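You operate a simulated robot arm through the tools that you are given. There is no shell and no other tool. Be economical: measure what you need, move in short steps, check, and stop when the job is done.

The job below is to be done with a simulated robot arm. You get a single attempt, and the scene is never put back.

JOB
Blow the wet can dry, then stand it in the white tray.
Fine: it stands in the yellow holder; blue switch on, hold the white button till the drops are gone, blue switch off again.

Only the result counts: the job must be done as asked and must still hold three seconds after the hand-in. Knocking over, shifting, dropping, spilling or breaking anything else fails it.

ROBOT AND FRAMES
A 7-joint arm with a two-finger parallel gripper, fixed in place. Base frame: the origin is at the foot of the arm, x ahead of it, y to its left, z up. Lengths are in m, angles in degrees, forces in N, time in s.
With the tool pointing down near the work surface it reaches from about 0.24 to 0.68 m from the base axis. Its first joint turns from -66.0 to 66.0 degrees. Payload 2.4 kg.
The tool frame sits at the grasp point between the pads (the TCP): z along the fingers, y along the line on which they close. The tips reach 0.03 m beyond it. The gripper opens to 0.094 m. The fingers are 0.028 m wide and 0.01 m thick; the gripper's body (0.05 by 0.096 m) begins 0.055 m behind the TCP.
Orientation is told as [roll, pitch, yaw] about the base's x, y, z axes, in that order, counted from this pose: with the fingers straight down and closing along the base's y, the tool's x points along the base's -x, its y along +y and its z along -z.

CONTROLS
- The arm moves only by the tool drive_tool. Its argument "steps" is a list that holds one entry, the list of rows, each a list of 7 numbers: the shift along the tool's x, y, z in mm, then the turn, a rotation vector about the tool's x, y, z in rad, then the closure, from 0 (fully open) to 1 (shut). In form: [[[tx, ty, tz, rx, ry, rz, gripper], ...]]. A call has 1 to 20 rows; each row shifts and turns the commanded pose from where the row before left it, along the tool's axes as they then stand. Rows are played at 5 a second. More than 0.05 m and 8.6 degrees between two rows, or a gripper value outside its range, and nothing of the call is played. A pose out of reach is approached as far as the arm can. The call stops where the force on the tool passes 90 N (or 10 N more than at its start, if that is more) or the arm is blocked; 0.2 s more then pass. Each finger travels about 0.153 m/s and halts on what it meets, pressing with about 40 N; the grip force reading is that of the motor and also rises with nothing between the fingers. The clock runs only during rows and for 0.2 s after the last one: add rows that do not move to give the fingers time. The reply holds the time, the measured pose of the TCP, the force on the tool along the base axes, the opening and the grip force, in the units named above and with some noise.
- Cameras (640 x 400 px; columns grow to the right, rows downward): "scene" is fixed at [0.0017, 0.4495, 1.4619]; the picture's right is [-0.97, -0.24, 0.00], its down [-0.10, 0.40, -0.91] and it looks along [0.22, -0.88, -0.41] (base axes); focal length 324 px, centre (320, 200). "wrist" rides on the gripper at [-0.037, 0, -0.058] in the tool frame; the picture's right is [0.00, -1.00, 0.00], its down [0.97, 0.00, -0.24] and it looks along [0.24, 0.00, 0.97] (tool axes); focal length 218 px, centre (320, 200).
- snapshot(camera): a new picture of that camera. It takes no simulated time.
- locate(camera, pixels): for up to 12 pixels [column, row] of the newest picture of that camera ("zoom" is the newest enlarged one), the place [x, y, z] in the base frame of the surface seen there, good to about 0.003 m. It takes no simulated time.
- inspect(camera, box): a new picture of the part [left, top, right, bottom] of that camera's present view, enlarged. It takes no simulated time.
- job_done(): hands the job in; it is judged then, once.

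Keep the steps short. Do not move on a guess: measure, check each grasp and each placing, and mend mistakes. In all there are 80 turns and 34 pictures (those below and enlarged ones count). Leave the gripper open and the arm clear of the work at the hand-in unless told otherwise, and finish with a single line.

The tools are called after "Call:" as name(argument=value, ...) on one line, values as JSON. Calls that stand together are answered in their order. drive_tool: Moves the arm, as the interface text tells. Its arguments: {"type":"object","properties":{"steps":{"type":"array","items":{"type":"array","items":{"type":"array","items":{"type":"number"}}}}},"required":["steps"]} The other tools are called the same way: snapshot (camera) takes a picture; locate (camera, pixels) gives the place of the surface under pixels of a picture; inspect (camera, box) takes an enlarged picture of a part of a camera's view; job_done () hands the job in.

At the start:

```text
time_s: 0.0
eef_pos: [0.3377, -0.0301, 1.1919]
orientation: [0.0, 0.0, 0.1]
force: [-0.1, 0.1, -0.6]
finger_gap: 0.0939
gripper_force: 0.1
```

scene: 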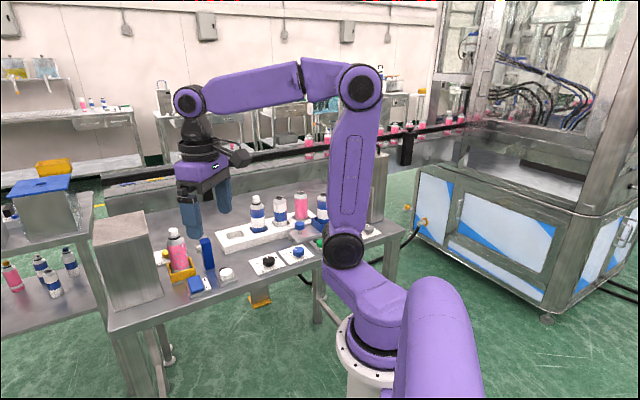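
wrist: 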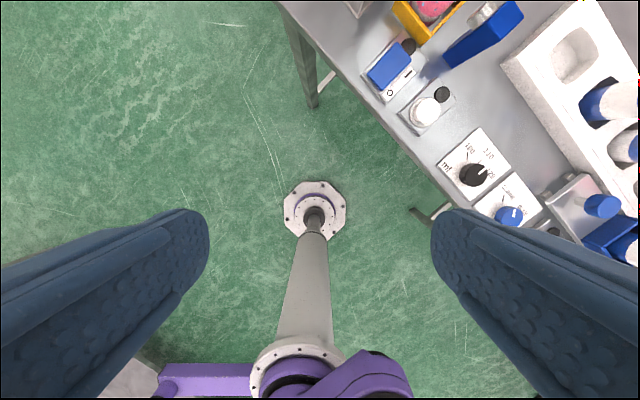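

I see a table with a yellow holder (pink can, around 178,255), a blue nozzle, a rocker switch and a white button. I will enlarge that area.

Call:
inspect(camera="scene", box=[140, 180, 340, 305])

Call:
inspect(camera="wrist", box=[340, 0, 640, 260])

```text
3.20 times, centred on (240, 242) of scene
```

zoom: 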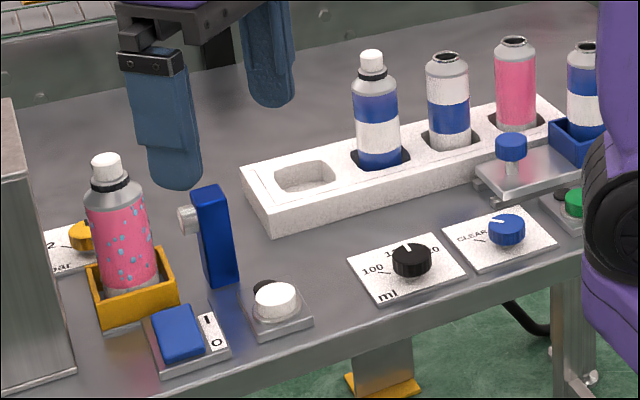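

```text
1.54 times, centred on (490, 130) of wrist
```

zoom: 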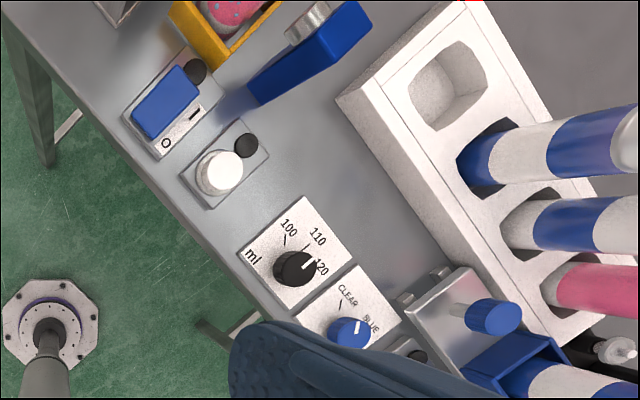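

Now I measure the key parts: first through the wrist zoom, then through the scene picture.

Call:
locate(camera="zoom", pixels=[[165, 100], [150, 125], [180, 75], [166, 143], [195, 115], [220, 170], [245, 147], [435, 90], [410, 95], [480, 80], [300, 60], [345, 97]])

Call:
locate(camera="scene", pixels=[[173, 230], [173, 237], [178, 250], [181, 263], [182, 275], [170, 266], [193, 262], [196, 284], [225, 274], [200, 249], [235, 236], [205, 241]])

```text
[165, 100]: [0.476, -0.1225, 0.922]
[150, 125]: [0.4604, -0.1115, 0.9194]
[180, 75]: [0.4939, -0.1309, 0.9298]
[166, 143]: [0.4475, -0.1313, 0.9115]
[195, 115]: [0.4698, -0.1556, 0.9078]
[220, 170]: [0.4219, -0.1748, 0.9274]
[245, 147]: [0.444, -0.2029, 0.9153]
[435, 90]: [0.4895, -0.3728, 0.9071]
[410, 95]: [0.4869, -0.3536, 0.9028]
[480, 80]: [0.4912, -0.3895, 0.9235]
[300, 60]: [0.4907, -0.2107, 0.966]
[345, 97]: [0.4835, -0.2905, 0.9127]
```

```text
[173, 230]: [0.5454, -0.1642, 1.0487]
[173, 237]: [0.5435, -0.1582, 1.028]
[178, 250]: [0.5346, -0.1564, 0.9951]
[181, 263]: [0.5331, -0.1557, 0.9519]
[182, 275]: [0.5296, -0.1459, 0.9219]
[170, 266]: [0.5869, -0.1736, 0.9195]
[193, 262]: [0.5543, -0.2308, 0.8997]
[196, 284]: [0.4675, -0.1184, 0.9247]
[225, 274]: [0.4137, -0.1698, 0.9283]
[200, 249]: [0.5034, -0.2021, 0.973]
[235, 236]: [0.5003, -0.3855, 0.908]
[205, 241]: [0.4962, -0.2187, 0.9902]
```

The can is near (0.552, -0.176) and the switch near (0.477, -0.122), with its I end raised, so it is off. The button is near (0.418, -0.172) and the empty pocket near (0.495, -0.377). I move above this area, well over the can's top, and turn by -30° to line up with the fixtures before looking closely.

Call:
drive_tool(steps=[[[-36, -28, -2, 0, 0, 0, 0], [-36, -28, -2, 0, 0, 0, 0], [-36, -28, -2, 0, 0, 0, 0], [-36, -28, -2, 0, 0, 0, 0], [-36, -28, -2, 0, 0, 0, 0], [0, 0, 0, 0, 0, 0.131, 0], [0, 0, 0, 0, 0, 0.131, 0], [0, 0, 0, 0, 0, 0.131, 0], [0, 0, 0, 0, 0, 0.131, 0], [0, 0, 0, 0, 0, 0, 0]]])

Call:
snapshot(camera="wrist")

```text
time_s: 2.2
eef_pos: [0.5168, -0.1709, 1.2012]
orientation: [0.0, 0.1, -30.1]
force: [1.4, -0.1, 0.4]
finger_gap: 0.0943
gripper_force: 0.1
```

```text
29 pictures are left
```

wrist: 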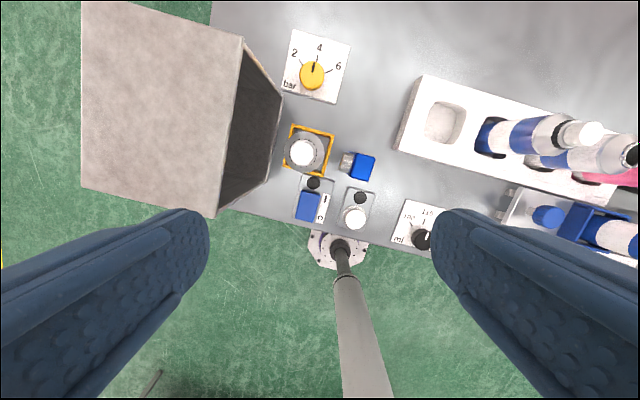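

Call:
inspect(camera="wrist", box=[220, 80, 500, 255])

Call:
locate(camera="wrist", pixels=[[242, 45], [213, 212], [90, 10], [283, 100], [268, 180], [90, 180]])

```text
2.29 times, centred on (360, 168) of wrist
```

zoom: 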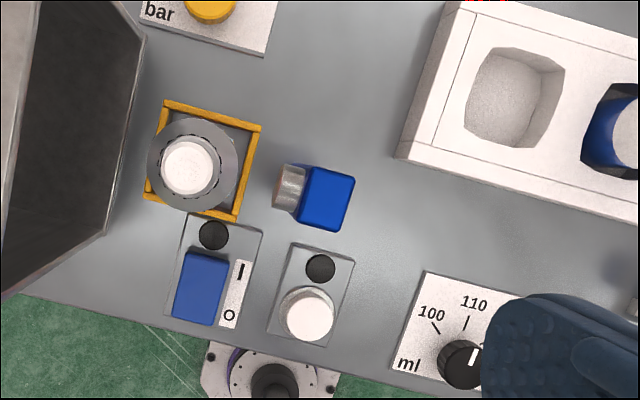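

```text
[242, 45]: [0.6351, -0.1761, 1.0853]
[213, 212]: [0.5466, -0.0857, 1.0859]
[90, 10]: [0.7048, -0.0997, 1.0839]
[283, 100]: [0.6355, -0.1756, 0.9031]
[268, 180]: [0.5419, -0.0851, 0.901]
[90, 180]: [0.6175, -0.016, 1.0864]
```

The enlarged view shows that the fixtures are turned about -45° and that a tall box (top at z 1.085) stands beside the holder. I now take fine measurements in this zoom.

Call:
locate(camera="zoom", pixels=[[188, 167], [205, 262], [198, 288], [188, 315], [240, 272], [309, 316], [320, 268], [328, 198], [283, 187], [515, 95], [165, 102], [234, 220]])

Call:
locate(camera="wrist", pixels=[[424, 78], [397, 148], [440, 120], [432, 105], [456, 103], [452, 140], [428, 135], [580, 133], [500, 160], [490, 125]])

```text
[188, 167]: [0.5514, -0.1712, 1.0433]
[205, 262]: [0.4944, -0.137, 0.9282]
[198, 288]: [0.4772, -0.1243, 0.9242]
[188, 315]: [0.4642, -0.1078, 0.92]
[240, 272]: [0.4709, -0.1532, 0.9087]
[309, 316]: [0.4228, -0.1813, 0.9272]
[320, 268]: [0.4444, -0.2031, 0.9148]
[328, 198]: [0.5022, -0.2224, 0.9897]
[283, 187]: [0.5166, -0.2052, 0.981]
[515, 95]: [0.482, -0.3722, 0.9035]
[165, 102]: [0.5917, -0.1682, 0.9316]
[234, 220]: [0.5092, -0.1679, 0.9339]
```

```text
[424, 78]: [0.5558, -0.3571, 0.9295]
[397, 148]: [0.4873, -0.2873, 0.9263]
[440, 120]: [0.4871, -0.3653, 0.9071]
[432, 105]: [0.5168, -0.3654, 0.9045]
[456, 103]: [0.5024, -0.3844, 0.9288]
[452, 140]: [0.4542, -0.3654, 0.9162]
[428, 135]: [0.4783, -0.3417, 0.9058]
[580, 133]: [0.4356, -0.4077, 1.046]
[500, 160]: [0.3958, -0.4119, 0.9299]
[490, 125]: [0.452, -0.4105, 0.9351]
```

Can axis is about (0.551, -0.171), the switch's I end about (0.490, -0.135, 0.928), the button about (0.422, -0.179, 0.927). I shut the fingers, move over the I end at height, turn to yaw -45 and lean the hand 25° away from the can so camera and body stay clear.

Call:
drive_tool(steps=[[[22.6, 9.4, 0, 0, 0, 0, 1], [22.6, 9.4, 0, 0, 0, 0, 1], [0, 0, 0, 0, 0, 0.131, 1], [0, 0, 0, 0, 0, 0.131, 1], [0, 0, 0, 0, -0.145, 0, 1], [0, 0, 0, 0, -0.145, 0, 1], [0, 0, 0, 0, -0.146, 0, 1], [0, 0, 0, 0, 0, 0, 1], [0, 0, 0, 0, 0, 0, 1]]])

```text
time_s: 4.2
eef_pos: [0.4871, -0.1305, 1.2004]
orientation: [0.1, -25.0, -45.1]
force: [0.0, 0.1, 0.1]
finger_gap: 0.0
gripper_force: 32.7
```

Pose is as planned. I lower straight down to z 1.0 (about 40 mm above the switch) and look.

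Call:
drive_tool(steps=[[[16.9, 0, 36.2, 0, 0, 0, 1], [16.9, 0, 36.2, 0, 0, 0, 1], [16.9, 0, 36.2, 0, 0, 0, 1], [16.9, 0, 36.2, 0, 0, 0, 1], [16.9, 0, 36.2, 0, 0, 0, 1], [0, 0, 0, 0, 0, 0, 1]]])

Call:
inspect(camera="scene", box=[140, 180, 300, 305])

```text
time_s: 5.6
eef_pos: [0.4869, -0.1314, 0.9997]
orientation: [0.1, -25.0, -45.0]
force: [0.0, 0.6, -0.1]
finger_gap: 0.0
gripper_force: 33.1
```

```text
3.20 times, centred on (220, 242) of scene
```

zoom: 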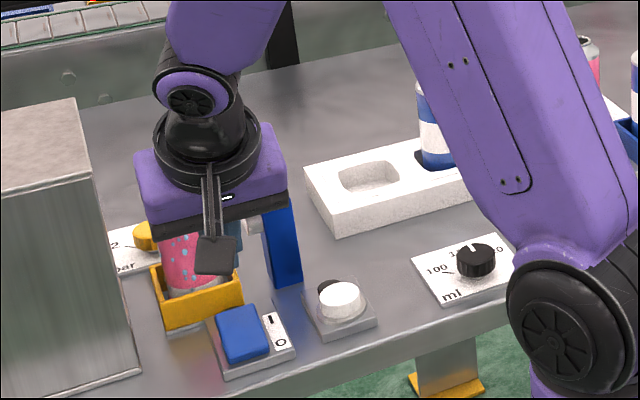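

I check what the dark piece at (213,250) is and where it lies.

Call:
locate(camera="zoom", pixels=[[213, 255], [213, 271], [210, 200], [232, 228], [232, 255], [140, 200], [250, 320], [230, 330]])

Call:
snapshot(camera="wrist")

```text
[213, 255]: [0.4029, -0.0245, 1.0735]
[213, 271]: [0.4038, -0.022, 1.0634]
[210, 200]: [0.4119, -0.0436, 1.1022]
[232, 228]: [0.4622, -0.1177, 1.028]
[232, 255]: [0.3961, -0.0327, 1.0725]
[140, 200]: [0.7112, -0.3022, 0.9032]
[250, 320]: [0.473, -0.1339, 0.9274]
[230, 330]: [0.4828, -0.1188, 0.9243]
```

```text
26 pictures are left
```

wrist: 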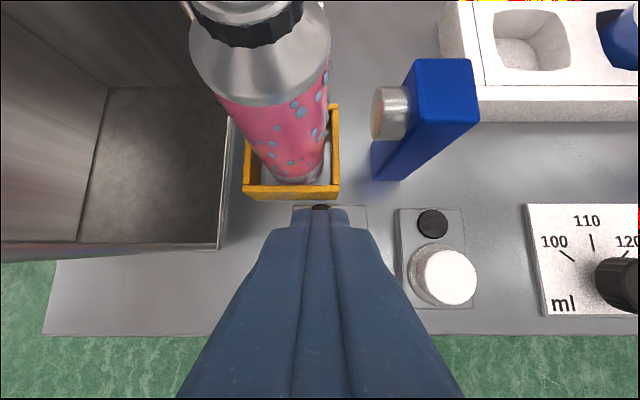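

The dark piece is a hand attachment well above the table, harmless. The tips are laterally centred over the rocker (column ~320). I go down slowly and watch the force.

Call:
drive_tool(steps=[[[7.2, 0, 15.4, 0, 0, 0, 1], [7.2, 0, 15.4, 0, 0, 0, 1], [0, 0, 0, 0, 0, 0, 1]]])

Call:
drive_tool(steps=[[[1.7, 0, 3.6, 0, 0, 0, 1], [1.7, 0, 3.6, 0, 0, 0, 1], [0, 0, 0, 0, 0, 0, 1]]])

```text
time_s: 6.4
eef_pos: [0.4876, -0.1309, 0.9681]
orientation: [0.0, -25.0, -45.1]
force: [0.8, -0.4, -0.2]
finger_gap: 0.0001
gripper_force: 33.8
```

```text
time_s: 7.2
eef_pos: [0.4874, -0.132, 0.9598]
orientation: [0.0, -25.0, -45.0]
force: [-0.5, -0.6, 1.9]
finger_gap: 0.0
gripper_force: 32.9
```

Slight contact force at z 0.960. I press on in small steps.

Call:
drive_tool(steps=[[[1.3, 0, 2.7, 0, 0, 0, 1], [1.3, 0, 2.7, 0, 0, 0, 1], [0, 0, 0, 0, 0, 0, 1]]])

Call:
drive_tool(steps=[[[1.3, 0, 2.7, 0, 0, 0, 1], [0, 0, 0, 0, 0, 0, 1]]])

Call:
inspect(camera="scene", box=[160, 220, 250, 305])

```text
time_s: 8.0
eef_pos: [0.4871, -0.1317, 0.954]
orientation: [0.1, -25.2, -44.9]
force: [-4.2, 2.9, 20.8]
finger_gap: 0.0002
gripper_force: 32.7
```

```text
time_s: 8.6
eef_pos: [0.4882, -0.1324, 0.9546]
orientation: [0.4, -25.6, -45.2]
force: [-10.0, 5.2, 54.5]
finger_gap: 0.0003
gripper_force: 33.5
```

```text
4.71 times, centred on (205, 262) of scene
```

zoom: 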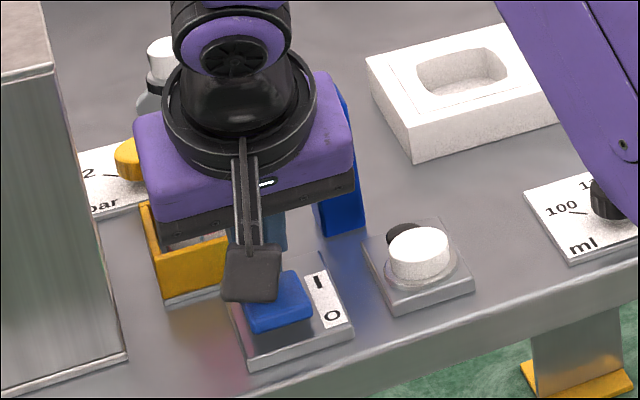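

It has met a stop (54 N), and the rocker's O end looks raised. I lift straight up and check.

Call:
drive_tool(steps=[[[-6.3, 0, -13.6, 0, 0, 0, 1], [-16.9, 0, -36.2, 0, 0, 0, 1], [-16.9, 0, -36.2, 0, 0, 0, 1], [-16.9, 0, -36.2, 0, 0, 0, 1], [0, 0, 0, 0, 0, 0, 1]]])

Call:
inspect(camera="wrist", box=[220, 60, 500, 320])

```text
time_s: 9.8
eef_pos: [0.4873, -0.1321, 1.0848]
orientation: [0.0, -24.9, -45.1]
force: [0.6, -0.9, -0.5]
finger_gap: 0.0
gripper_force: 33.1
```

```text
1.54 times, centred on (360, 190) of wrist
```

zoom: 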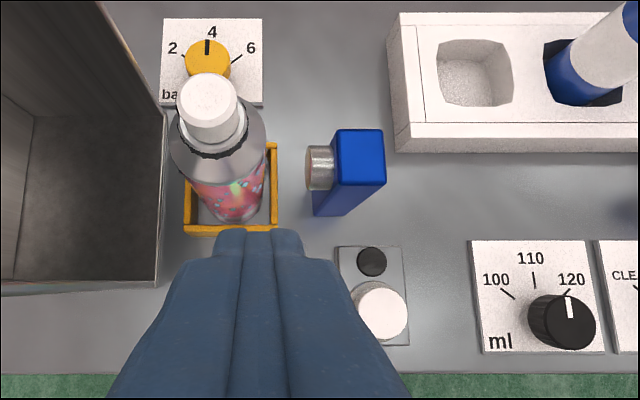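

A green glow shows on the can, so the switch's lamp seems lit. I level the hand, move above the button and look again.

Call:
drive_tool(steps=[[[0, 0, 0, 0, 0.145, 0, 1], [0, 0, 0, 0, 0.145, 0, 1], [0, 0, 0, 0, 0.146, 0, 1], [6.8, -40, 0, 0, 0, 0, 1], [6.9, -40, 0, 0, 0, 0, 1], [0, 0, 0, 0, 0, 0, 1]]])

Call:
inspect(camera="scene", box=[150, 210, 270, 305])

Call:
snapshot(camera="wrist")

```text
time_s: 11.2
eef_pos: [0.4208, -0.1798, 1.0841]
orientation: [0.0, -0.1, -45.0]
force: [-1.1, -0.9, -1.0]
finger_gap: 0.0
gripper_force: 33.0
```

```text
4.21 times, centred on (210, 258) of scene
```

zoom: 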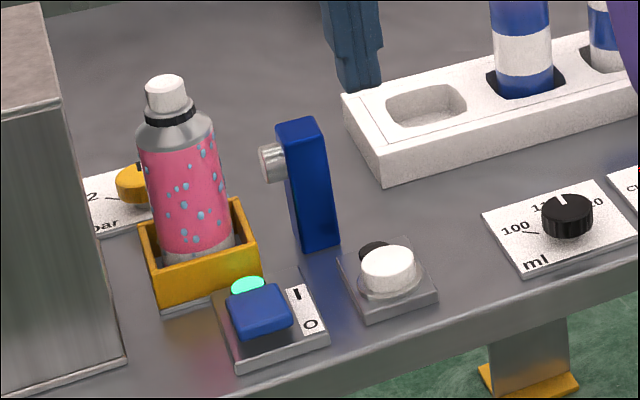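

```text
22 pictures are left
```

wrist: 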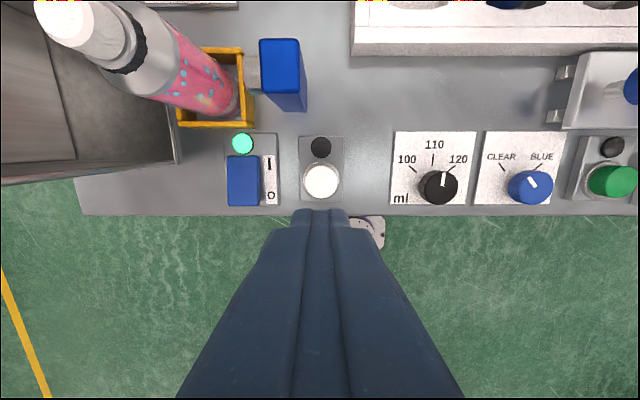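

The switch is on: its lamp is green. I measure the button top at (322,181) in the wrist view.

Call:
locate(camera="wrist", pixels=[[321, 180], [309, 180], [334, 180], [321, 168], [321, 193]])

```text
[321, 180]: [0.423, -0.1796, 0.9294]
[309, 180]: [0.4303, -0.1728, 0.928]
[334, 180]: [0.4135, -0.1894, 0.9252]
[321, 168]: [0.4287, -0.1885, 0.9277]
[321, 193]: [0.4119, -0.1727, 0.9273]
```

The button's centre is (0.4215, -0.180), straight below the tips. I lower to just above it, then press slowly.

Call:
drive_tool(steps=[[[0, 0, 38, 0, 0, 0, 1], [0, 0, 38, 0, 0, 0, 1], [0, 0, 38, 0, 0, 0, 1], [0, 0, 0, 0, 0, 0, 1], [0, 0, 4, 0, 0, 0, 1], [0, 0, 4, 0, 0, 0, 1], [0, 0, 0, 0, 0, 0, 1]]])

Call:
drive_tool(steps=[[[0, 0, 3, 0, 0, 0, 1], [0, 0, 2, 0, 0, 0, 1], [0, 0, 0, 0, 0, 0, 1]]])

Call:
inspect(camera="scene", box=[150, 210, 270, 305])

```text
time_s: 12.8
eef_pos: [0.4203, -0.1775, 0.9629]
orientation: [0.0, 0.0, -45.1]
force: [0.7, -0.1, 0.2]
finger_gap: 0.0001
gripper_force: 33.1
```

```text
time_s: 13.6
eef_pos: [0.4205, -0.1781, 0.9586]
orientation: [0.0, 0.0, -45.1]
force: [0.0, 0.2, -0.1]
finger_gap: 0.0
gripper_force: 32.3
```

```text
4.21 times, centred on (210, 258) of scene
```

zoom: 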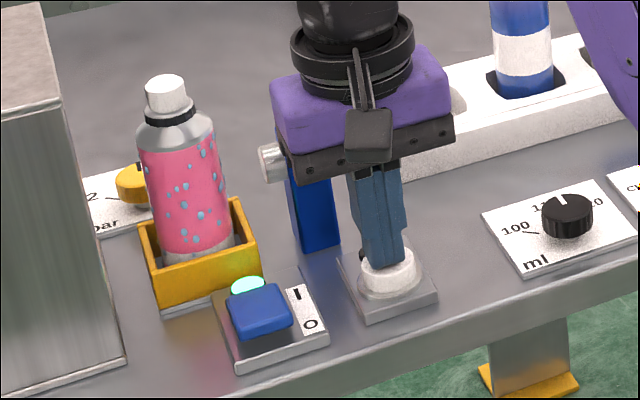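

The tips are about at the button's top, no force yet. I press on in small steps.

Call:
drive_tool(steps=[[[0, 0, 2, 0, 0, 0, 1], [0, 0, 2, 0, 0, 0, 1], [0, 0, 0, 0, 0, 0, 1]]])

Call:
drive_tool(steps=[[[0, 0, 1.5, 0, 0, 0, 1], [0, 0, 0, 0, 0, 0, 1], [0, 0, 0, 0, 0, 0, 1]]])

Call:
inspect(camera="scene", box=[150, 210, 270, 305])

```text
time_s: 14.4
eef_pos: [0.4212, -0.1785, 0.9533]
orientation: [0.0, 0.0, -45.1]
force: [0.6, -0.4, 1.5]
finger_gap: 0.0001
gripper_force: 33.3
```

```text
time_s: 15.2
eef_pos: [0.4204, -0.1784, 0.9525]
orientation: [0.0, 0.0, -45.1]
force: [1.5, -0.1, 1.1]
finger_gap: 0.0001
gripper_force: 33.1
```

```text
4.21 times, centred on (210, 258) of scene
```

zoom: 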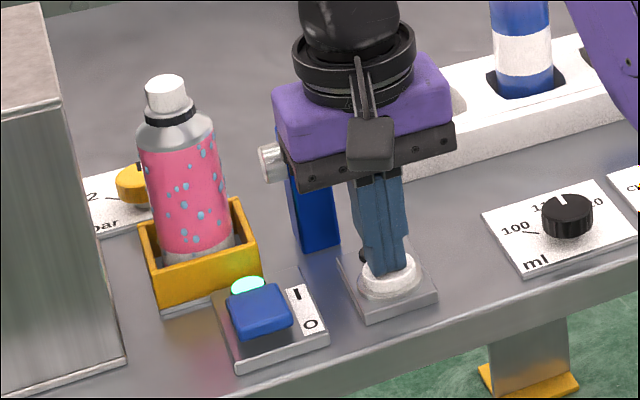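

The button is moving with a soft spring. I press a little deeper.

Call:
drive_tool(steps=[[[0, 0, 1.5, 0, 0, 0, 1], [0, 0, 1, 0, 0, 0, 1], [0, 0, 0, 0, 0, 0, 1]]])

Call:
drive_tool(steps=[[[0, 0, 1, 0, 0, 0, 1], [0, 0, 0, 0, 0, 0, 1], [0, 0, 0, 0, 0, 0, 1], [0, 0, 0, 0, 0, 0, 1], [0, 0, 0, 0, 0, 0, 1], [0, 0, 0, 0, 0, 0, 1]]])

Call:
inspect(camera="scene", box=[150, 210, 270, 305])

```text
time_s: 16.0
eef_pos: [0.4205, -0.1779, 0.9491]
orientation: [0.0, 0.1, -45.0]
force: [0.1, 0.3, 2.5]
finger_gap: 0.0
gripper_force: 32.6
```

```text
time_s: 17.4
eef_pos: [0.4213, -0.1777, 0.9486]
orientation: [0.0, 0.1, -45.2]
force: [1.6, -1.4, 4.4]
finger_gap: 0.0001
gripper_force: 33.1
```

```text
4.21 times, centred on (210, 258) of scene
```

zoom: 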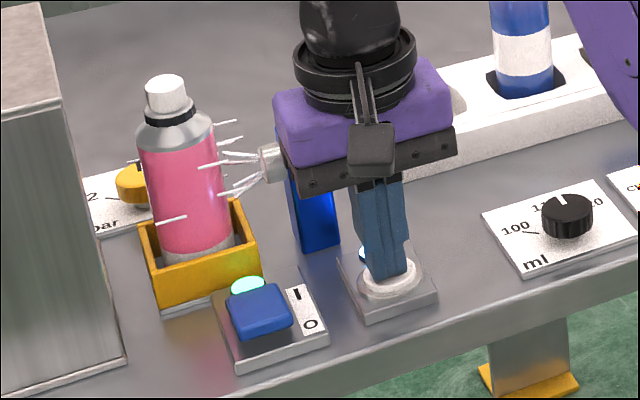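

Air is blowing, and the drops are gone on the visible side. I check from the wrist too.

Call:
snapshot(camera="wrist")

```text
18 pictures are left
```

wrist: 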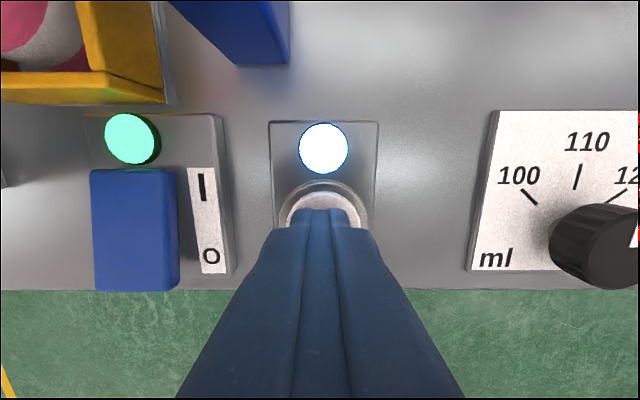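

The button lamp is lit. I hold about another second for the hidden side, then lift to z ~1.09 and look at the can.

Call:
drive_tool(steps=[[[0, 0, 0, 0, 0, 0, 1], [0, 0, 0, 0, 0, 0, 1], [0, 0, 0, 0, 0, 0, 1], [0, 0, 0, 0, 0, 0, 1], [0, 0, -20, 0, 0, 0, 1], [0, 0, -40, 0, 0, 0, 1], [0, 0, -40, 0, 0, 0, 1], [0, 0, -37, 0, 0, 0, 1], [0, 0, 0, 0, 0, 0, 1]]])

Call:
inspect(camera="scene", box=[150, 210, 270, 305])

Call:
inspect(camera="wrist", box=[20, 0, 360, 230])

```text
time_s: 19.4
eef_pos: [0.4226, -0.1776, 1.0867]
orientation: [0.0, 0.0, -45.1]
force: [0.8, 0.3, 0.2]
finger_gap: 0.0001
gripper_force: 33.1
```

```text
4.21 times, centred on (210, 258) of scene
```

zoom: 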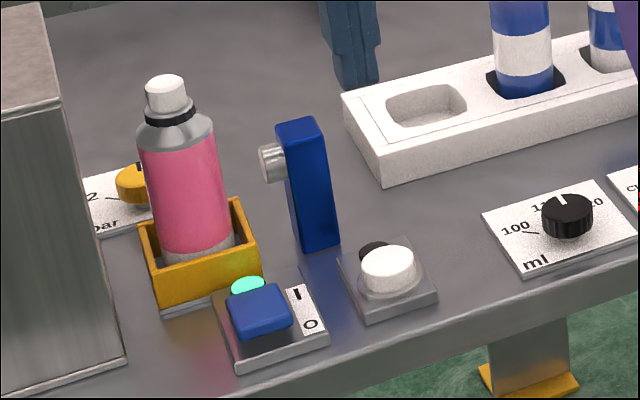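

```text
1.74 times, centred on (190, 115) of wrist
```

zoom: 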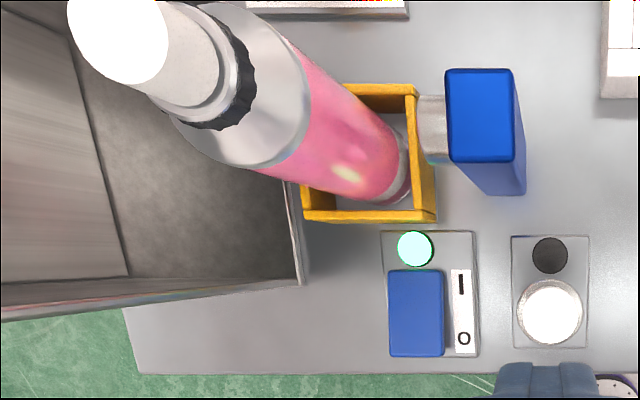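

The can is dry, the air stopped and the button is released. Next I go above the switch's O end (about 0.4665, -0.1115) and press it to switch off.

Call:
drive_tool(steps=[[[7.8, 38.8, 0, 0, 0, 0, 1], [7.9, 38.9, 0, 0, 0, 0, 1], [0, 0, 0, 0, 0, 0, 1], [0, 0, 38, 0, 0, 0, 1], [0, 0, 38, 0, 0, 0, 1], [0, 0, 38, 0, 0, 0, 1], [0, 0, 0, 0, 0, 0, 1]]])

Call:
drive_tool(steps=[[[0, 0, 4, 0, 0, 0, 1], [0, 0, 4, 0, 0, 0, 1], [0, 0, 3, 0, 0, 0, 1], [0, 0, 0, 0, 0, 0, 1]]])

```text
time_s: 21.0
eef_pos: [0.4636, -0.1118, 0.9714]
orientation: [0.0, -0.1, -45.1]
force: [0.7, -0.2, 0.0]
finger_gap: 0.0
gripper_force: 33.0
```

```text
time_s: 22.0
eef_pos: [0.4641, -0.1124, 0.9616]
orientation: [0.0, 0.0, -45.2]
force: [-1.1, 0.1, -0.4]
finger_gap: 0.0
gripper_force: 33.2
```

Call:
drive_tool(steps=[[[0, 0, 3, 0, 0, 0, 1], [0, 0, 3, 0, 0, 0, 1], [0, 0, 0, 0, 0, 0, 1]]])

Call:
drive_tool(steps=[[[0, 0, 2.5, 0, 0, 0, 1], [0, 0, 2, 0, 0, 0, 1], [0, 0, 0, 0, 0, 0, 1]]])

```text
time_s: 22.8
eef_pos: [0.465, -0.1127, 0.9545]
orientation: [0.0, 0.0, -45.1]
force: [-0.3, 0.2, 1.0]
finger_gap: 0.0
gripper_force: 32.7
```

```text
time_s: 23.6
eef_pos: [0.4637, -0.1105, 0.9535]
orientation: [0.1, 0.0, -45.0]
force: [-23.3, 10.6, 61.3]
finger_gap: 0.0
gripper_force: 33.1
```

It stopped firmly at 61 N. I lift and check the lamp.

Call:
drive_tool(steps=[[[0, 0, -14, 0, 0, 0, 1], [0, 0, -40, 0, 0, 0, 1], [0, 0, -40, 0, 0, 0, 1], [0, 0, -40, 0, 0, 0, 1], [0, 0, -40, 0, 0, 0, 1], [0, 0, 0, 0, 0, 0, 1]]])

Call:
snapshot(camera="wrist")

```text
time_s: 25.0
eef_pos: [0.4659, -0.112, 1.1248]
orientation: [0.0, 0.0, -45.0]
force: [-0.3, 0.4, -0.6]
finger_gap: 0.0
gripper_force: 33.6
```

```text
15 pictures are left
```

wrist: 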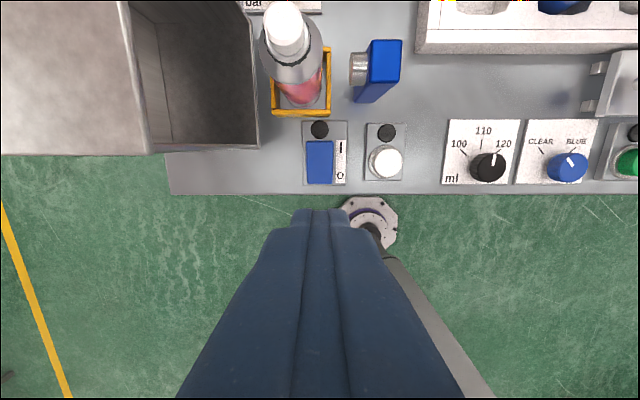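

The lamp is dark, so the switch is off. Next is grasping the can. I rise to 1.20, open the fingers, move over the can axis (0.551, -0.171) and turn to yaw +15, which keeps the fingers clear of the nozzle and the box.

Call:
drive_tool(steps=[[[0, 0, -38, 0, 0, 0, 0], [0, 0, -38, 0, 0, 0, 0], [-34, 6.1, 0, 0, 0, 0, 0], [-34, 6.1, 0, 0, 0, 0, 0], [-34, 6.1, 0, 0, 0, 0, 0], [0, 0, 0, 0, 0, -0.131, 0], [0, 0, 0, 0, 0, -0.131, 0], [0, 0, 0, 0, 0, -0.131, 0], [0, 0, 0, 0, 0, -0.131, 0], [0, 0, 0, 0, 0, -0.131, 0], [0, 0, 0, 0, 0, -0.131, 0], [0, 0, 0, 0, 0, -0.131, 0], [0, 0, 0, 0, 0, -0.131, 0], [0, 0, 0, 0, 0, 0, 0]]])

Call:
snapshot(camera="wrist")

```text
time_s: 28.0
eef_pos: [0.5489, -0.1719, 1.2013]
orientation: [0.1, 0.1, 15.1]
force: [0.9, 0.0, 0.5]
finger_gap: 0.0939
gripper_force: 0.1
```

```text
14 pictures are left
```

wrist: 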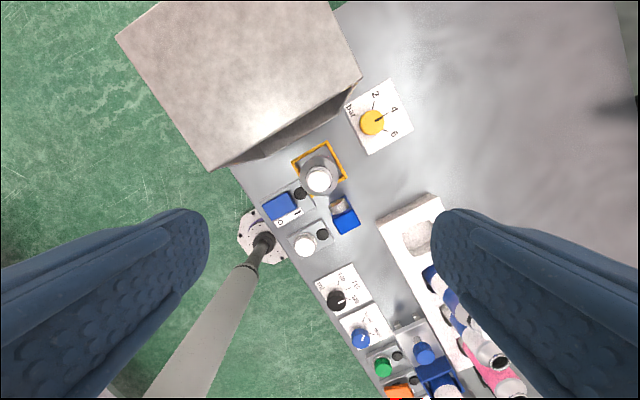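

Call:
locate(camera="wrist", pixels=[[319, 179], [308, 179], [330, 179], [319, 168], [319, 190], [301, 178], [338, 172], [361, 78], [245, 158], [335, 205]])

Call:
inspect(camera="wrist", box=[260, 120, 380, 240])

```text
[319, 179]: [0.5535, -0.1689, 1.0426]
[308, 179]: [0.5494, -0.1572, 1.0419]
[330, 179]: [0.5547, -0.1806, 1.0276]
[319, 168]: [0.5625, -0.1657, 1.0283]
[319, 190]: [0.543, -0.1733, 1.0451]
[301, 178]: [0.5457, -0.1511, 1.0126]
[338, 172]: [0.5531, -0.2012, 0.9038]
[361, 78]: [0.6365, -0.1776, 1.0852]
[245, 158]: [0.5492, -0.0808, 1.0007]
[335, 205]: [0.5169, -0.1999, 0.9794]
```

```text
3.33 times, centred on (320, 180) of wrist
```

zoom: 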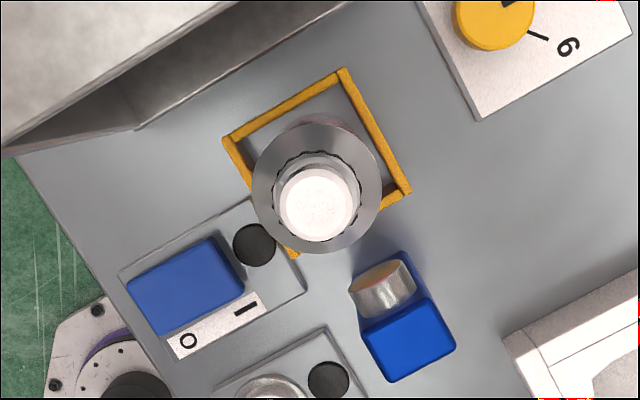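

The cap centre is (0.5515, -0.170), about 2 mm off the hand. I correct that and descend to z 1.006, which leaves the fingers clear of box and nozzle.

Call:
drive_tool(steps=[[[-2.9, 1.3, 0, 0, 0, 0, 0], [0, 0, 39, 0, 0, 0, 0], [0, 0, 39, 0, 0, 0, 0], [0, 0, 30, 0, 0, 0, 0], [0, 0, 25, 0, 0, 0, 0], [0, 0, 25, 0, 0, 0, 0], [0, 0, 20, 0, 0, 0, 0], [0, 0, 17, 0, 0, 0, 0], [0, 0, 0, 0, 0, 0, 0]]])

Call:
inspect(camera="scene", box=[130, 190, 250, 290])

```text
time_s: 30.0
eef_pos: [0.5519, -0.1685, 1.0054]
orientation: [-0.1, -0.1, 15.0]
force: [0.5, 0.0, -0.6]
finger_gap: 0.094
gripper_force: 0.1
```

```text
4.00 times, centred on (190, 240) of scene
```

zoom: 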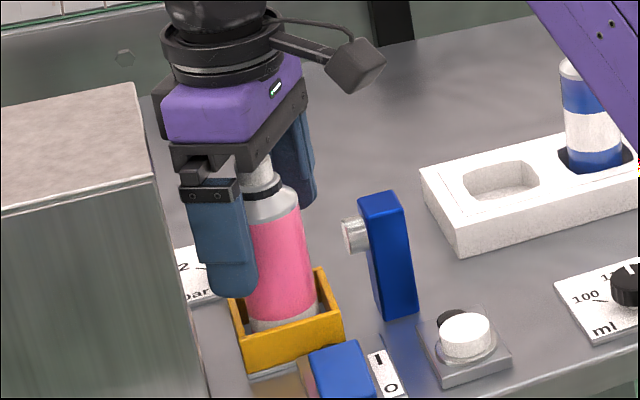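

The fingers are on both sides of the can and clear. I close gently in stages.

Call:
drive_tool(steps=[[[0, 0, 0, 0, 0, 0, 0.2], [0, 0, 0, 0, 0, 0, 0.35], [0, 0, 0, 0, 0, 0, 0.5], [0, 0, 0, 0, 0, 0, 0.7], [0, 0, 0, 0, 0, 0, 1], [0, 0, 0, 0, 0, 0, 1], [0, 0, 0, 0, 0, 0, 1]]])

```text
time_s: 31.6
eef_pos: [0.5518, -0.1678, 1.0053]
orientation: [0.0, 0.0, 14.9]
force: [-0.6, -1.3, 0.6]
finger_gap: 0.0442
gripper_force: 40.4
```

It grips at 44 mm, which matches the can. I lift a little and check that it follows.

Call:
drive_tool(steps=[[[0, 0, -10, 0, 0, 0, 1], [0, 0, -15, 0, 0, 0, 1], [0, 0, -25, 0, 0, 0, 1], [0, 0, -35, 0, 0, 0, 1], [0, 0, -35, 0, 0, 0, 1], [0, 0, 0, 0, 0, 0, 1]]])

Call:
inspect(camera="scene", box=[130, 140, 290, 290])

```text
time_s: 33.0
eef_pos: [0.551, -0.1688, 1.1261]
orientation: [0.0, 0.0, 15.1]
force: [-0.4, 0.2, -1.7]
finger_gap: 0.0438
gripper_force: 40.1
```

```text
2.67 times, centred on (210, 215) of scene
```

zoom: 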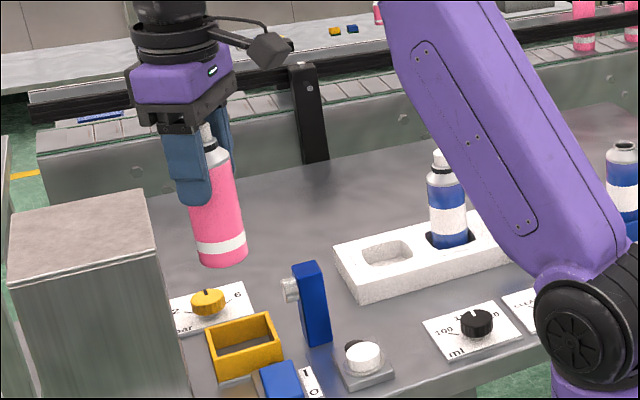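

The can is held and clear. I measure its bottom and the pocket from this zoom.

Call:
locate(camera="zoom", pixels=[[222, 264], [222, 245], [363, 254], [412, 247], [378, 264], [395, 241], [385, 255], [335, 250], [356, 302], [447, 242], [440, 158], [420, 275]])

```text
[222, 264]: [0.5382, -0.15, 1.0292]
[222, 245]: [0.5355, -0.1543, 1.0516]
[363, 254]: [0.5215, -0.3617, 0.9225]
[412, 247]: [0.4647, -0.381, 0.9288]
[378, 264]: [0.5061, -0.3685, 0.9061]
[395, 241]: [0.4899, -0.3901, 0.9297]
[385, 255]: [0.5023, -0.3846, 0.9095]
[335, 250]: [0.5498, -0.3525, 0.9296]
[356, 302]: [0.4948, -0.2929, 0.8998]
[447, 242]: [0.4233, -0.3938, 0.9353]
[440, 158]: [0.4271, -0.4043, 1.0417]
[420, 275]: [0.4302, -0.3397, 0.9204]
```

The can's bottom lies about 98 mm below the TCP. I rise to z ~1.20 and move short of the pocket, so the wrist camera can see the pocket past the held can.

Call:
drive_tool(steps=[[[0, 0, -37, 0, 0, 0, 1], [0, 0, -37, 0, 0, 0, 1], [31.8, -28.5, 0, 0, 0, 0, 1], [31.8, -28.5, 0, 0, 0, 0, 1], [31.8, -28.5, 0, 0, 0, 0, 1], [31.8, -28.5, 0, 0, 0, 0, 1], [31.8, -28.5, 0, 0, 0, 0, 1], [31.8, -28.5, 0, 0, 0, 0, 1], [0, 0, 0, 0, 0, 0, 1]]])

Call:
snapshot(camera="wrist")

```text
time_s: 35.0
eef_pos: [0.4112, -0.3839, 1.1994]
orientation: [0.0, 0.0, 15.0]
force: [-0.1, -0.3, -2.6]
finger_gap: 0.0437
gripper_force: 40.0
```

```text
10 pictures are left
```

wrist: 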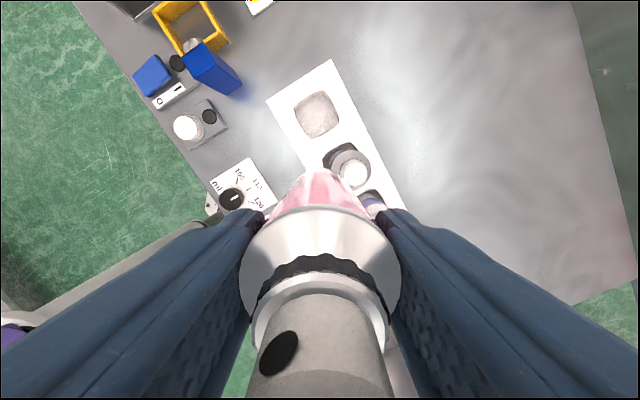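

Call:
inspect(camera="wrist", box=[250, 50, 410, 210])

```text
2.50 times, centred on (330, 130) of wrist
```

zoom: 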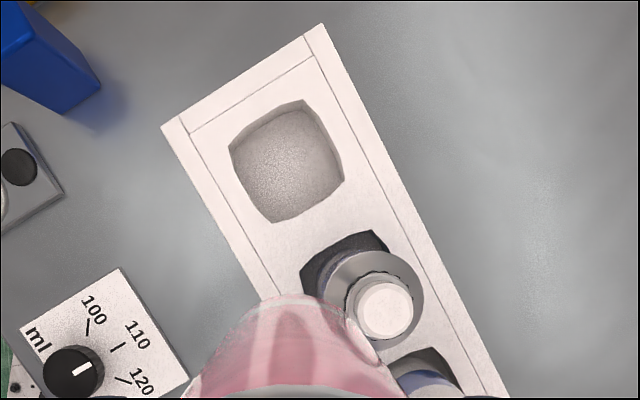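

I locate points just outside the pocket's rim, plus its floor and the neighbouring cap.

Call:
locate(camera="zoom", pixels=[[305, 97], [228, 152], [347, 182], [270, 227], [262, 119], [312, 210], [332, 138], [243, 190], [288, 164], [382, 307], [163, 127], [322, 26]])

```text
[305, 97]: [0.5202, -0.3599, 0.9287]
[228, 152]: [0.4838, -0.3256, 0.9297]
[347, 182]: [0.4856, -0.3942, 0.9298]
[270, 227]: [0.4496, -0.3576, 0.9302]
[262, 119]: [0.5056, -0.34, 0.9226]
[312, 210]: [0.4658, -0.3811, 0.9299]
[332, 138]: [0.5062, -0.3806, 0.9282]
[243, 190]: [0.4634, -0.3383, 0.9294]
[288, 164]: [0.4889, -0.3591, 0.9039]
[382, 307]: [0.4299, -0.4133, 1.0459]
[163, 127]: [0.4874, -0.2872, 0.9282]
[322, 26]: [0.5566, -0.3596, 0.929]
```

Pocket centre is (0.485, -0.360), about 50 mm wide, against a 44 mm can, so I need the can's exact offset in the hand. I measure its front surface in the wrist view.

Call:
locate(camera="wrist", pixels=[[320, 178], [320, 190], [320, 200], [310, 178], [330, 178], [250, 240], [392, 240], [320, 215]])

Call:
locate(camera="scene", pixels=[[320, 200]])

```text
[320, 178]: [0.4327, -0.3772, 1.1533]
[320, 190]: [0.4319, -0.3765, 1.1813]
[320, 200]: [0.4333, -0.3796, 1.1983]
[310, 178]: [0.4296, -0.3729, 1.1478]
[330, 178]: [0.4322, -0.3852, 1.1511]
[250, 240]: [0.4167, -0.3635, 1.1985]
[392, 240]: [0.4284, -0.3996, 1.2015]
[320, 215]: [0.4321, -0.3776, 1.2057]
```

```text
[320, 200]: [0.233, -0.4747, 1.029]
```

The can axis coincides with the TCP and it is upright. I move over the pocket centre (0.485, -0.360) and lower until the bottom is ~15 mm over the rim, then check.

Call:
drive_tool(steps=[[[-25.8, 1.3, 0, 0, 0, 0, 1], [-25.8, 1.3, 0, 0, 0, 0, 1], [-25.9, 1.4, 0, 0, 0, 0, 1], [0, 0, 0, 0, 0, 0, 1], [0, 0, 40, 0, 0, 0, 1], [0, 0, 40, 0, 0, 0, 1], [0, 0, 40, 0, 0, 0, 1], [0, 0, 35, 0, 0, 0, 1], [0, 0, 0, 0, 0, 0, 1], [0, 0, 0, 0, 0, 0, 1]]])

Call:
inspect(camera="scene", box=[190, 180, 310, 270])

```text
time_s: 37.2
eef_pos: [0.4859, -0.3608, 1.0433]
orientation: [-0.1, -0.1, 15.0]
force: [0.4, 0.1, -1.8]
finger_gap: 0.0438
gripper_force: 40.3
```

```text
4.44 times, centred on (250, 225) of scene
```

zoom: 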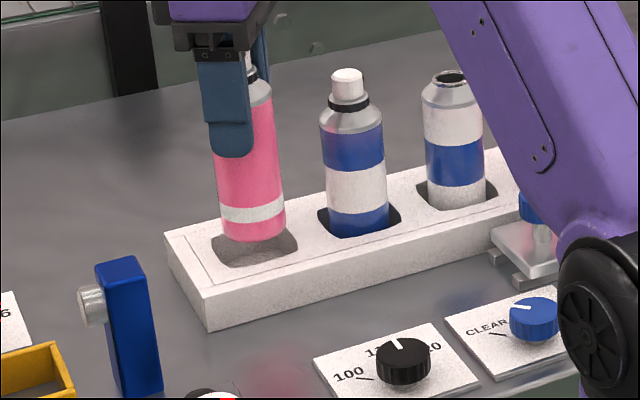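

It is well aligned above the pocket. I lower in small steps while watching the force.

Call:
drive_tool(steps=[[[0, 0, 8, 0, 0, 0, 1], [0, 0, 8, 0, 0, 0, 1], [0, 0, 8, 0, 0, 0, 1], [0, 0, 6, 0, 0, 0, 1], [0, 0, 0, 0, 0, 0, 1]]])

Call:
drive_tool(steps=[[[0, 0, 3, 0, 0, 0, 1], [0, 0, 2, 0, 0, 0, 1], [0, 0, 0, 0, 0, 0, 1]]])

```text
time_s: 38.4
eef_pos: [0.4859, -0.3604, 1.0145]
orientation: [0.0, 0.0, 15.0]
force: [0.0, -0.1, -2.7]
finger_gap: 0.044
gripper_force: 40.6
```

```text
time_s: 39.2
eef_pos: [0.4861, -0.3601, 1.0102]
orientation: [0.0, 0.0, 15.2]
force: [-0.7, 0.2, -1.8]
finger_gap: 0.0439
gripper_force: 40.0
```

No contact with the rim; it is inside the pocket. I go on to the floor in 2 mm steps.

Call:
drive_tool(steps=[[[0, 0, 2, 0, 0, 0, 1], [0, 0, 2, 0, 0, 0, 1], [0, 0, 0, 0, 0, 0, 1]]])

Call:
drive_tool(steps=[[[0, 0, 1.5, 0, 0, 0, 1], [0, 0, 0, 0, 0, 0, 1]]])

```text
time_s: 40.0
eef_pos: [0.4854, -0.3604, 1.0069]
orientation: [-0.1, 0.0, 15.0]
force: [-3.3, 2.4, 12.7]
finger_gap: 0.0439
gripper_force: 40.0
```

```text
time_s: 40.6
eef_pos: [0.4852, -0.3601, 1.0073]
orientation: [-0.2, -0.2, 15.0]
force: [-6.6, 5.8, 34.8]
finger_gap: 0.0438
gripper_force: 40.0
```

It has landed on the floor (35 N). I ease off 2 mm and check the seating before releasing.

Call:
drive_tool(steps=[[[0, 0, -2.2, 0, 0, 0, 1], [0, 0, 0, 0, 0, 0, 1]]])

Call:
inspect(camera="scene", box=[190, 180, 310, 270])

```text
time_s: 41.2
eef_pos: [0.4852, -0.3605, 1.0058]
orientation: [-0.1, 0.0, 15.0]
force: [-0.3, -1.6, 16.9]
finger_gap: 0.0438
gripper_force: 40.4
```

```text
4.44 times, centred on (250, 225) of scene
```

zoom: 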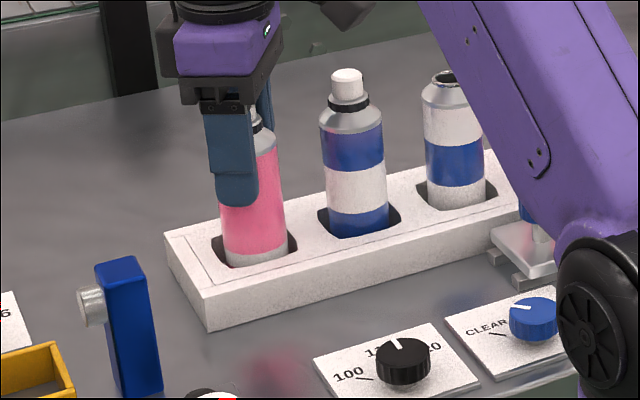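

It is seated in the pocket, upright. I ease 1 mm more, open the fingers, and lift straight up.

Call:
drive_tool(steps=[[[0, 0, -1, 0, 0, 0, 1], [0, 0, 0, 0, 0, 0, 0.45], [0, 0, 0, 0, 0, 0, 0.3], [0, 0, 0, 0, 0, 0, 0.1], [0, 0, 0, 0, 0, 0, 0.1], [0, 0, 0, 0, 0, 0, 0.1]]])

Call:
drive_tool(steps=[[[0, 0, -15, 0, 0, 0, 0.1], [0, 0, -30, 0, 0, 0, 0.1], [0, 0, -40, 0, 0, 0, 0.1], [0, 0, -40, 0, 0, 0, 0], [0, 0, -40, 0, 0, 0, 0], [0, 0, -30, 0, 0, 0, 0], [35, 20, 0, 0, 0, 0, 0], [35, 20, 0, 0, 0, 0, 0], [35, 20, 0, 0, 0, 0, 0], [0, 0, 0, 0, 0, 0, 0]]])

Call:
inspect(camera="scene", box=[140, 180, 340, 305])

Call:
snapshot(camera="wrist")

```text
time_s: 42.6
eef_pos: [0.4859, -0.3603, 1.0069]
orientation: [0.0, 0.0, 15.0]
force: [-0.3, 0.6, 0.4]
finger_gap: 0.0846
gripper_force: 0.0
```

```text
time_s: 44.8
eef_pos: [0.3681, -0.3295, 1.2008]
orientation: [0.0, 0.0, 15.0]
force: [-0.4, 0.2, 0.1]
finger_gap: 0.0939
gripper_force: 0.0
```

```text
3.20 times, centred on (240, 242) of scene
```

zoom: 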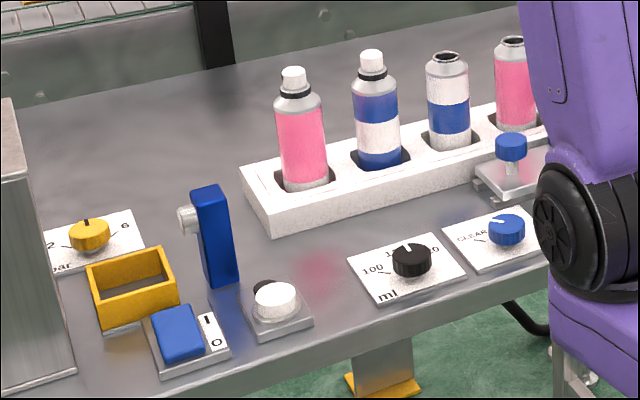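

```text
5 pictures are left
```

wrist: 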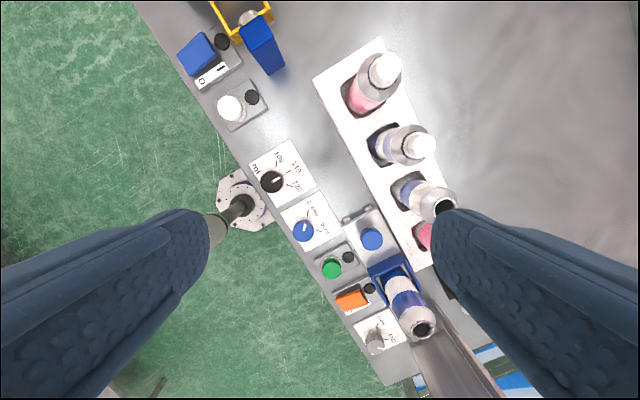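

The dry can stands upright in the tray's first pocket, the switch is off with its lamp dark, nothing else has moved, and the hand is open and clear. I hand in.

Call:
job_done()

```text
The job is handed in.
```

The can is blown dry and standing in the white tray, the blue switch is off again, and the job is handed in.
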